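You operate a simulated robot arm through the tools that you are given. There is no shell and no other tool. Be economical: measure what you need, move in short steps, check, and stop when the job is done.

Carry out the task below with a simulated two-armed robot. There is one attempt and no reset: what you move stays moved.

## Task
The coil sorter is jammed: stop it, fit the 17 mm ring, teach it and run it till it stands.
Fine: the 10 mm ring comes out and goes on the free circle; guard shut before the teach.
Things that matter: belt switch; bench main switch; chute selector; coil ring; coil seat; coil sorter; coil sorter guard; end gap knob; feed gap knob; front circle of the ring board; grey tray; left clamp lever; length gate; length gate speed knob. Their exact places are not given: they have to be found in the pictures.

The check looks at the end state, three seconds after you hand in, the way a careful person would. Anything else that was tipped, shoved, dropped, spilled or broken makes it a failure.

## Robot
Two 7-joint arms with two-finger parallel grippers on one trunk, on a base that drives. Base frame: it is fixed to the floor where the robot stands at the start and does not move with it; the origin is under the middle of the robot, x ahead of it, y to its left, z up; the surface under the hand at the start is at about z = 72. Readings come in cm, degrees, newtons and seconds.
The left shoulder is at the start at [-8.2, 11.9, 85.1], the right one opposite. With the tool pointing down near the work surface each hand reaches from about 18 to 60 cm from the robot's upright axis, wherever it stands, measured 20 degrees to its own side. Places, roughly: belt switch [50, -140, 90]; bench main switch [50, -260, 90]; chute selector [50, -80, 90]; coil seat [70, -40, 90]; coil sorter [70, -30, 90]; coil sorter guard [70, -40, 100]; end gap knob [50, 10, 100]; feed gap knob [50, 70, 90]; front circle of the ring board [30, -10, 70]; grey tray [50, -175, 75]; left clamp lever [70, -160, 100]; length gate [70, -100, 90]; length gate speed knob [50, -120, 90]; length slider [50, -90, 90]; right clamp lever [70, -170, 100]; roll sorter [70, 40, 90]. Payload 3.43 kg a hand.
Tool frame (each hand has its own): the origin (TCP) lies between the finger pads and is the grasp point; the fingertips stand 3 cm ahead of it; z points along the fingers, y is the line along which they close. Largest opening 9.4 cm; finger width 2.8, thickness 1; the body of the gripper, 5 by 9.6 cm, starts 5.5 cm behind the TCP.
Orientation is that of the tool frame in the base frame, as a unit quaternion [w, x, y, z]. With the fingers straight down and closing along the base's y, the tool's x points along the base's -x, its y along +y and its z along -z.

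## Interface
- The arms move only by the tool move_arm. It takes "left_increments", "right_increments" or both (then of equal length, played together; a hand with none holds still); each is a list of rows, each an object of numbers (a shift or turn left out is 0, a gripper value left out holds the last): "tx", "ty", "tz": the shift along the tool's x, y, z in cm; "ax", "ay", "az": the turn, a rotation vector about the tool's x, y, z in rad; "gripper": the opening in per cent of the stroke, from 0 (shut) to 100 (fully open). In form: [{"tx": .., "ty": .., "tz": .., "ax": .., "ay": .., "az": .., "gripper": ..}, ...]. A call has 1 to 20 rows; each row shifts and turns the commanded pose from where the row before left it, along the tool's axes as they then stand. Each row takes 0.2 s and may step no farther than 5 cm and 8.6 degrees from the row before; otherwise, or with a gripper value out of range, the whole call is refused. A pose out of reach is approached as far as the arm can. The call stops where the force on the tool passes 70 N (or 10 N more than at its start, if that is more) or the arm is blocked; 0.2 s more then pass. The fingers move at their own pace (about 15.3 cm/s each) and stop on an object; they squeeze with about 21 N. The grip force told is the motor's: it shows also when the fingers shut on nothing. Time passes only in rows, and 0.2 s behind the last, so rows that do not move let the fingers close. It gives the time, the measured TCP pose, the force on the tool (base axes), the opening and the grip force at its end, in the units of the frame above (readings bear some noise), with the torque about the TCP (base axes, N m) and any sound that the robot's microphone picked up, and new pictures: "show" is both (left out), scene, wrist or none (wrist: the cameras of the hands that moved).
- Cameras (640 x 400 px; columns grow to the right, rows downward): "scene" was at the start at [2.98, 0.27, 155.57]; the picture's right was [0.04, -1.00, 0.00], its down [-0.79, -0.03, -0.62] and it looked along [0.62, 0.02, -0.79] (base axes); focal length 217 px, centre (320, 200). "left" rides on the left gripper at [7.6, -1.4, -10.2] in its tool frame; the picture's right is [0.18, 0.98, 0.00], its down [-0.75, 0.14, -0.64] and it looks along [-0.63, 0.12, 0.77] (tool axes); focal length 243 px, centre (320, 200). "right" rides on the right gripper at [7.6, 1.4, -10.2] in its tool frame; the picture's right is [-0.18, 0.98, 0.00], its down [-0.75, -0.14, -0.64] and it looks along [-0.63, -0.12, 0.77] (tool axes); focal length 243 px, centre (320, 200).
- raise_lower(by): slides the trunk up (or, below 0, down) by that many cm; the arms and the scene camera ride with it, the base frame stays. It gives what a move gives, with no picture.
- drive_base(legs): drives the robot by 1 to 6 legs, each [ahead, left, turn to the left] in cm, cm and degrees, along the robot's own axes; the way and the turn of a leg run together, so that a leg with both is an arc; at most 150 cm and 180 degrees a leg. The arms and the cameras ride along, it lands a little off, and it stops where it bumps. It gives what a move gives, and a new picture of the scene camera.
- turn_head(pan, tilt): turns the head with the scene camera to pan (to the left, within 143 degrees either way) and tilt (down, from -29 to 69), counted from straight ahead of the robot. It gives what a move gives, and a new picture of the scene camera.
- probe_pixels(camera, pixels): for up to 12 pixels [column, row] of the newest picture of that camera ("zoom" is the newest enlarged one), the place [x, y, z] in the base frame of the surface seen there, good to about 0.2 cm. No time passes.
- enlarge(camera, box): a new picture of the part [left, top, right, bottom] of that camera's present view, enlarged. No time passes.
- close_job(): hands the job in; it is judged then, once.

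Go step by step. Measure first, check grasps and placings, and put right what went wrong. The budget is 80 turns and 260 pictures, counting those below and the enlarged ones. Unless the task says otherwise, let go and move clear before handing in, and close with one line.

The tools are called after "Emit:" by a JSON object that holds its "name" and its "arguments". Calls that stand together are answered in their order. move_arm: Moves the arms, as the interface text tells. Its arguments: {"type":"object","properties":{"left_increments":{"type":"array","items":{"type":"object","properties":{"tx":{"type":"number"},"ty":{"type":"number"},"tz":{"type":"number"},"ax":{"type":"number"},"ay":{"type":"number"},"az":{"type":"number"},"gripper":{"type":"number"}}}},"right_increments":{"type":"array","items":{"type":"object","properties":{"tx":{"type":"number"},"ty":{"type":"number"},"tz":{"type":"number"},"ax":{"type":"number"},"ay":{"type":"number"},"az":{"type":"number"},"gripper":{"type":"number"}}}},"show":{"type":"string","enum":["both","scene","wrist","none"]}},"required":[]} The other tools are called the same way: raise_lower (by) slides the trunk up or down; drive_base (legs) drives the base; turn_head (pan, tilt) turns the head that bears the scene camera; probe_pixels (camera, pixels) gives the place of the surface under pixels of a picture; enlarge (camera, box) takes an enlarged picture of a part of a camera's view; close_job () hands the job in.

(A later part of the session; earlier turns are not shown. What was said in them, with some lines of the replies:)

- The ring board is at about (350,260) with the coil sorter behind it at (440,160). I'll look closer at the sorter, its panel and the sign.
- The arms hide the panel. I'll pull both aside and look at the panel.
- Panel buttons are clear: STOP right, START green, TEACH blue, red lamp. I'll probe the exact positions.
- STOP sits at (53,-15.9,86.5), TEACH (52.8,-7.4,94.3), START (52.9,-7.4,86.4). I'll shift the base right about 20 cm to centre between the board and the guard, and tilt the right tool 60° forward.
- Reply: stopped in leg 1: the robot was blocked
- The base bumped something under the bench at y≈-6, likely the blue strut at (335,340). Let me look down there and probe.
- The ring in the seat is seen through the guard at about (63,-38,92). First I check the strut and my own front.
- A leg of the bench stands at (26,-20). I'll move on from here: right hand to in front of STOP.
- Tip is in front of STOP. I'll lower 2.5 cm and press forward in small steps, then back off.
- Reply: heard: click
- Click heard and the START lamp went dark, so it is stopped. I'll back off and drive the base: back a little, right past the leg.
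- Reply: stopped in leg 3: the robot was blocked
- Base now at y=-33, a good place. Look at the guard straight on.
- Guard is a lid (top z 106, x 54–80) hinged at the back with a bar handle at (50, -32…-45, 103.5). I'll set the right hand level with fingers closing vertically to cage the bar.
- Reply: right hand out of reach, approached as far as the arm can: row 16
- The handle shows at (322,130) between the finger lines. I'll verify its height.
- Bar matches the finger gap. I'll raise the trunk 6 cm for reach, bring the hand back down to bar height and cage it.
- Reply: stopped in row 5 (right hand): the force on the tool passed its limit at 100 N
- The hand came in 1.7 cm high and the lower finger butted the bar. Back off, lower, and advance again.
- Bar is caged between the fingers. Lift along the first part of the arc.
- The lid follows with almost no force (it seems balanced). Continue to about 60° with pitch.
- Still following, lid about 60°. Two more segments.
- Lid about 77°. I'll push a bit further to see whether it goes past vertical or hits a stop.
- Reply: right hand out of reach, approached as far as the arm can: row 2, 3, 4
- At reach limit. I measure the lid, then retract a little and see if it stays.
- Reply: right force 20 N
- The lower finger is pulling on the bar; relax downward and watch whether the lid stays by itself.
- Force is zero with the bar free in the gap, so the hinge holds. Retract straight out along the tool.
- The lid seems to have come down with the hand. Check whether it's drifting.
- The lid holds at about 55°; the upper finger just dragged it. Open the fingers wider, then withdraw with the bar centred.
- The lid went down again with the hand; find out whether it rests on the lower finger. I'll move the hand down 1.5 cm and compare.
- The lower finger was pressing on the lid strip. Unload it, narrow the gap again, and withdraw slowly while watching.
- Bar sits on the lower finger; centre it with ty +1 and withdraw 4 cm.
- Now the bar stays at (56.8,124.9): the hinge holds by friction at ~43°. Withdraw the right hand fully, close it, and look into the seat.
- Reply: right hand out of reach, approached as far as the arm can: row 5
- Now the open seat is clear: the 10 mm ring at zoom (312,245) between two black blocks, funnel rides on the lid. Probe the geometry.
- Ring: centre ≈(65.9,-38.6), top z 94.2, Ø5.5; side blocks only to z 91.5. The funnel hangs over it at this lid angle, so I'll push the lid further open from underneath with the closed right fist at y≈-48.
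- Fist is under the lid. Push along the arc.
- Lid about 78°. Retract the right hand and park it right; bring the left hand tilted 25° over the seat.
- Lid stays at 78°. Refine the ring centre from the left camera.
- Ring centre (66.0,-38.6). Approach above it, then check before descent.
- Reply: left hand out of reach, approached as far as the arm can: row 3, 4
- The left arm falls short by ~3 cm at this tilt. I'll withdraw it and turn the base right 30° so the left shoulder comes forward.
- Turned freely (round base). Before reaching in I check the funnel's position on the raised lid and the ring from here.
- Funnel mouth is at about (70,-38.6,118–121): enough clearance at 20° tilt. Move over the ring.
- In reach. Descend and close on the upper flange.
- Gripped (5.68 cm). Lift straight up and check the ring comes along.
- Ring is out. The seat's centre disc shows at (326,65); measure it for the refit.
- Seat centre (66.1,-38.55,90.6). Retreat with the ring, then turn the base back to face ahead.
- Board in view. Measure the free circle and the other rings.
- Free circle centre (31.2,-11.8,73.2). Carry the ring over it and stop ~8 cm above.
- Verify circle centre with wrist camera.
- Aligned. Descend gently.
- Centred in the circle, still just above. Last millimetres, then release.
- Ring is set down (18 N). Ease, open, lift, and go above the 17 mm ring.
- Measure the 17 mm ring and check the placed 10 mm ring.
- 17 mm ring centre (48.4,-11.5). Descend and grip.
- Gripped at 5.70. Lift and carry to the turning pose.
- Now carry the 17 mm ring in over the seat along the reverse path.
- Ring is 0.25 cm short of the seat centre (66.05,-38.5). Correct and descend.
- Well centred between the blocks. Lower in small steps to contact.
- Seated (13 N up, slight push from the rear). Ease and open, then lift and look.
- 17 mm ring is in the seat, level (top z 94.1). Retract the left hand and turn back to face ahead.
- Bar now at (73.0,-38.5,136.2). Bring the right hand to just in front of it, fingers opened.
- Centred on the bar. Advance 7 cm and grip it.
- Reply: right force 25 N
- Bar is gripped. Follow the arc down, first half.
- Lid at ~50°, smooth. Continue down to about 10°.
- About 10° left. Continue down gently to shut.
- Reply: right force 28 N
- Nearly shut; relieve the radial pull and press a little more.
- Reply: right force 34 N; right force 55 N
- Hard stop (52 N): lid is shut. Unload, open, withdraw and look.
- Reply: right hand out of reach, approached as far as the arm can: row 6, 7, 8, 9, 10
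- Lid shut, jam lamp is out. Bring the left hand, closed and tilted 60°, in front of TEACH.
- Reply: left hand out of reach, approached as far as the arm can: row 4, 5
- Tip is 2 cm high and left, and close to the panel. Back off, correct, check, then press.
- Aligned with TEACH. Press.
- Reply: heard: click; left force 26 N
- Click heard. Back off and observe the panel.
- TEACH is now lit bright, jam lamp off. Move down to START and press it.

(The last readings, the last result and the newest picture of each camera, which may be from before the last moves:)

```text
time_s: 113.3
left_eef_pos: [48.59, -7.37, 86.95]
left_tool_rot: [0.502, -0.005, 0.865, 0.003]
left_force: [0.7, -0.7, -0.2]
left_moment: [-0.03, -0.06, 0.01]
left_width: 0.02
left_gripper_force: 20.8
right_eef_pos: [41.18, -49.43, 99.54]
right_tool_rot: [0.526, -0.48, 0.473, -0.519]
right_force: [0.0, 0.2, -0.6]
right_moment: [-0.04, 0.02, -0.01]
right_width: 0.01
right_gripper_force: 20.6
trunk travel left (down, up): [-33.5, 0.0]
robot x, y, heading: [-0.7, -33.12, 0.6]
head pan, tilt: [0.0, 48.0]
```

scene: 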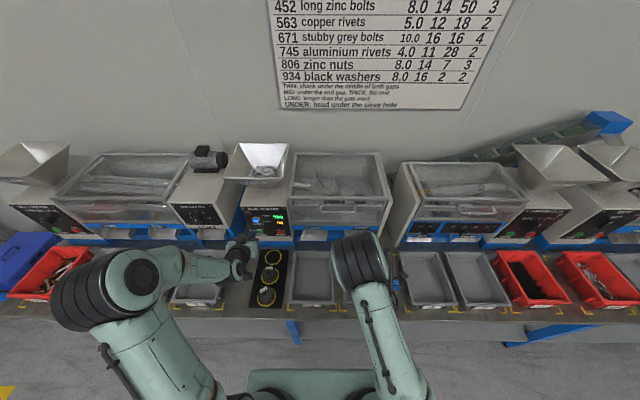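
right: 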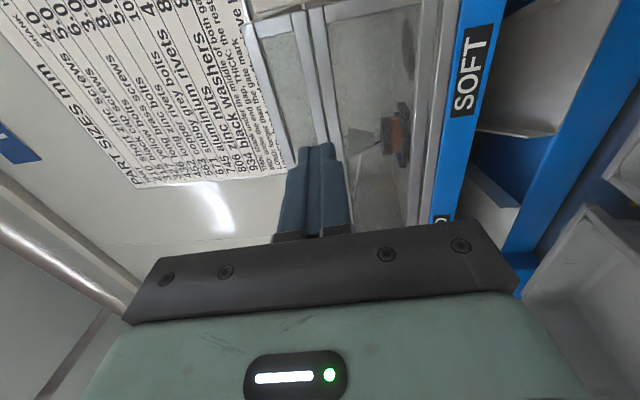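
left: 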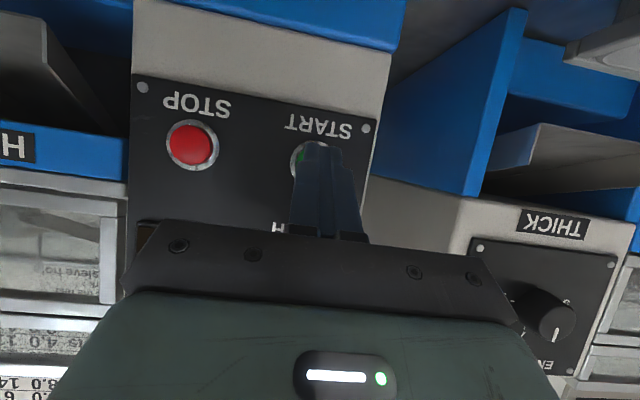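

Emit:
{"name": "move_arm", "arguments": {"left_increments": [{"tx": -0.35, "tz": 0.6}, {"tx": -0.15, "tz": 0.26}, {"tx": -0.15, "tz": 0.26}, {"tx": -0.15, "tz": 0.26}, {"tx": -0.1, "tz": 0.17}, {"tx": -0.05, "tz": 0.09}, {"tx": 1.2, "tz": -2.08}, {"tx": 2, "tz": -3.46}, {"tx": 2, "tz": -3.46}, {}]}}

Emit:
{"name": "enlarge", "arguments": {"camera": "scene", "box": [240, 190, 320, 245]}}

```text
time_s: 115.5
left_eef_pos: [40.12, -7.8, 87.22]
left_tool_rot: [0.502, -0.006, 0.865, 0.004]
left_force: [0.2, 0.4, 0.5]
left_moment: [0.01, 0.01, 0.02]
left_width: 0.0
left_gripper_force: 21.0
right_eef_pos: [41.25, -49.37, 99.49]
right_tool_rot: [0.526, -0.48, 0.473, -0.519]
right_force: [-0.9, 0.7, 0.6]
right_moment: [0.01, 0.0, 0.03]
right_width: 0.02
right_gripper_force: 21.0
trunk travel left (down, up): [-33.5, 0.0]
robot x, y, heading: [-0.07, -33.28, 0.9]
head pan, tilt: [0.0, 48.0]
heard: click
```

scene: 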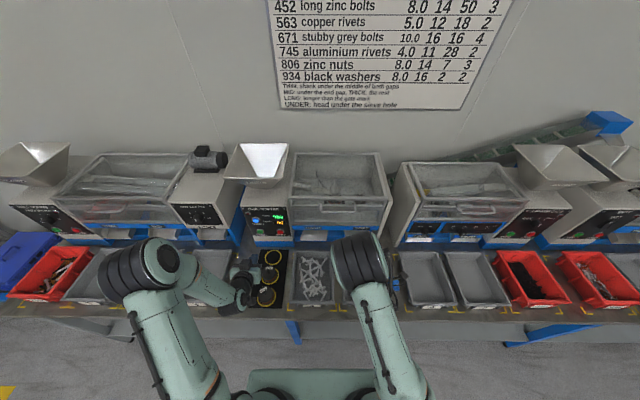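
left: 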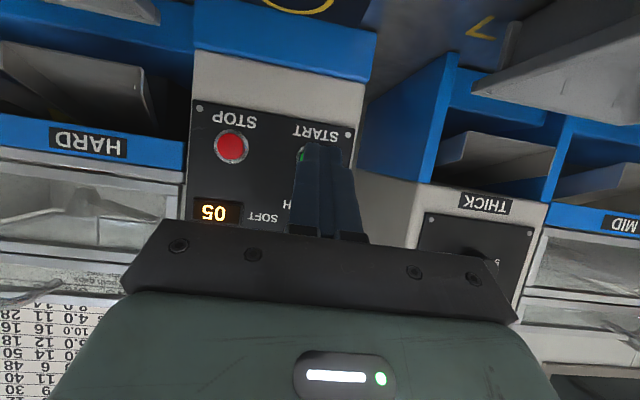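

```text
7.27 times, centred on (280, 218) of scene
5 turns are left
```

zoom: 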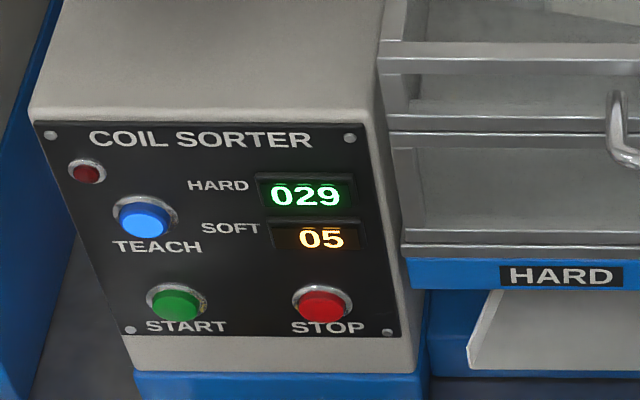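

The sorter ran: counts 029/05, hopper empty, parts in the tray. I'll move the left hand clear, wait a few seconds and confirm it has stopped.

Emit:
{"name": "move_arm", "arguments": {"left_increments": [{"tx": -3.46, "tz": -2}, {"tx": -3.46, "tz": -2}, {"tx": -3.46, "tz": -2}, {}, {}, {}, {}, {}, {}, {}, {}, {}, {}, {}, {}], "show": "scene"}}

Emit:
{"name": "enlarge", "arguments": {"camera": "scene", "box": [225, 140, 395, 310]}}

Emit:
{"name": "enlarge", "arguments": {"camera": "scene", "box": [240, 190, 320, 245]}}

```text
time_s: 118.7
left_eef_pos: [40.07, -7.54, 98.89]
left_tool_rot: [0.502, -0.005, 0.865, 0.003]
left_force: [0.1, -0.2, -0.5]
left_moment: [-0.03, -0.01, -0.03]
left_width: 0.02
left_gripper_force: 21.2
right_eef_pos: [41.2, -49.39, 99.56]
right_tool_rot: [0.525, -0.48, 0.472, -0.52]
right_force: [0.0, 0.9, -0.8]
right_moment: [0.01, 0.02, 0.01]
right_width: 0.01
right_gripper_force: 21.3
trunk travel left (down, up): [-33.5, 0.0]
robot x, y, heading: [-0.58, -33.04, 0.8]
head pan, tilt: [0.0, 48.0]
```

scene: 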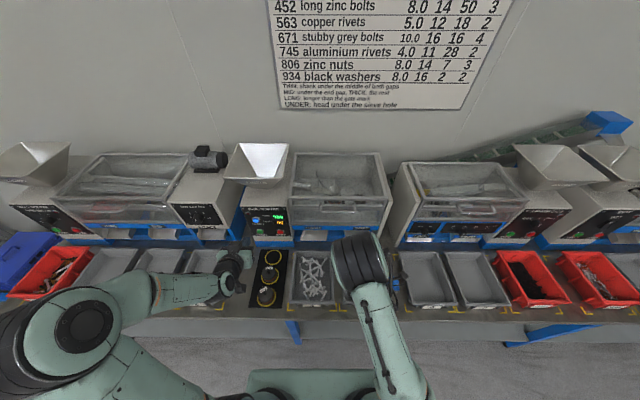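

```text
2.35 times, centred on (310, 225) of scene
```

zoom: 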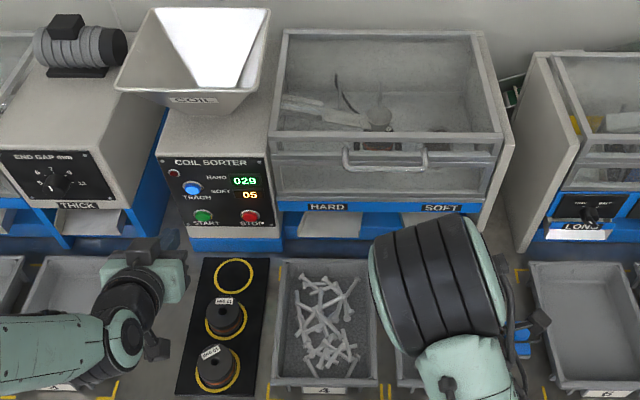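

```text
7.27 times, centred on (280, 218) of scene
4 turns are left
```

zoom: 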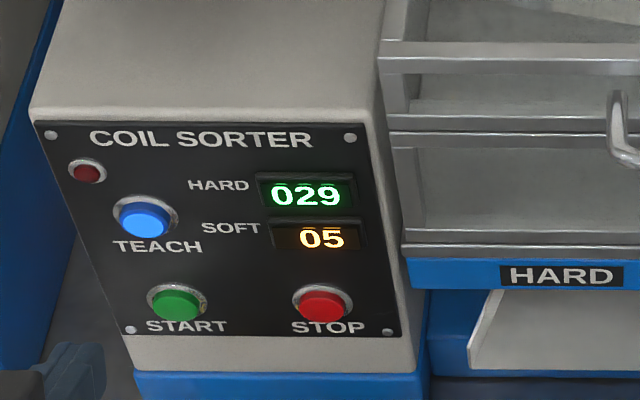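

The counts hold at 029/05, START is dark, the jam lamp is off, the hopper is empty and the guard is shut. The 10 mm ring sits on the front circle, so I'm handing in.

Emit:
{"name": "close_job", "arguments": {}}

```text
The job is handed in.
```

The coil sorter was stopped, fitted with the 17 mm ring, taught with the guard shut and run until it stood: it counted 29 hard and 5 soft, and the 10 mm ring is on the front circle.
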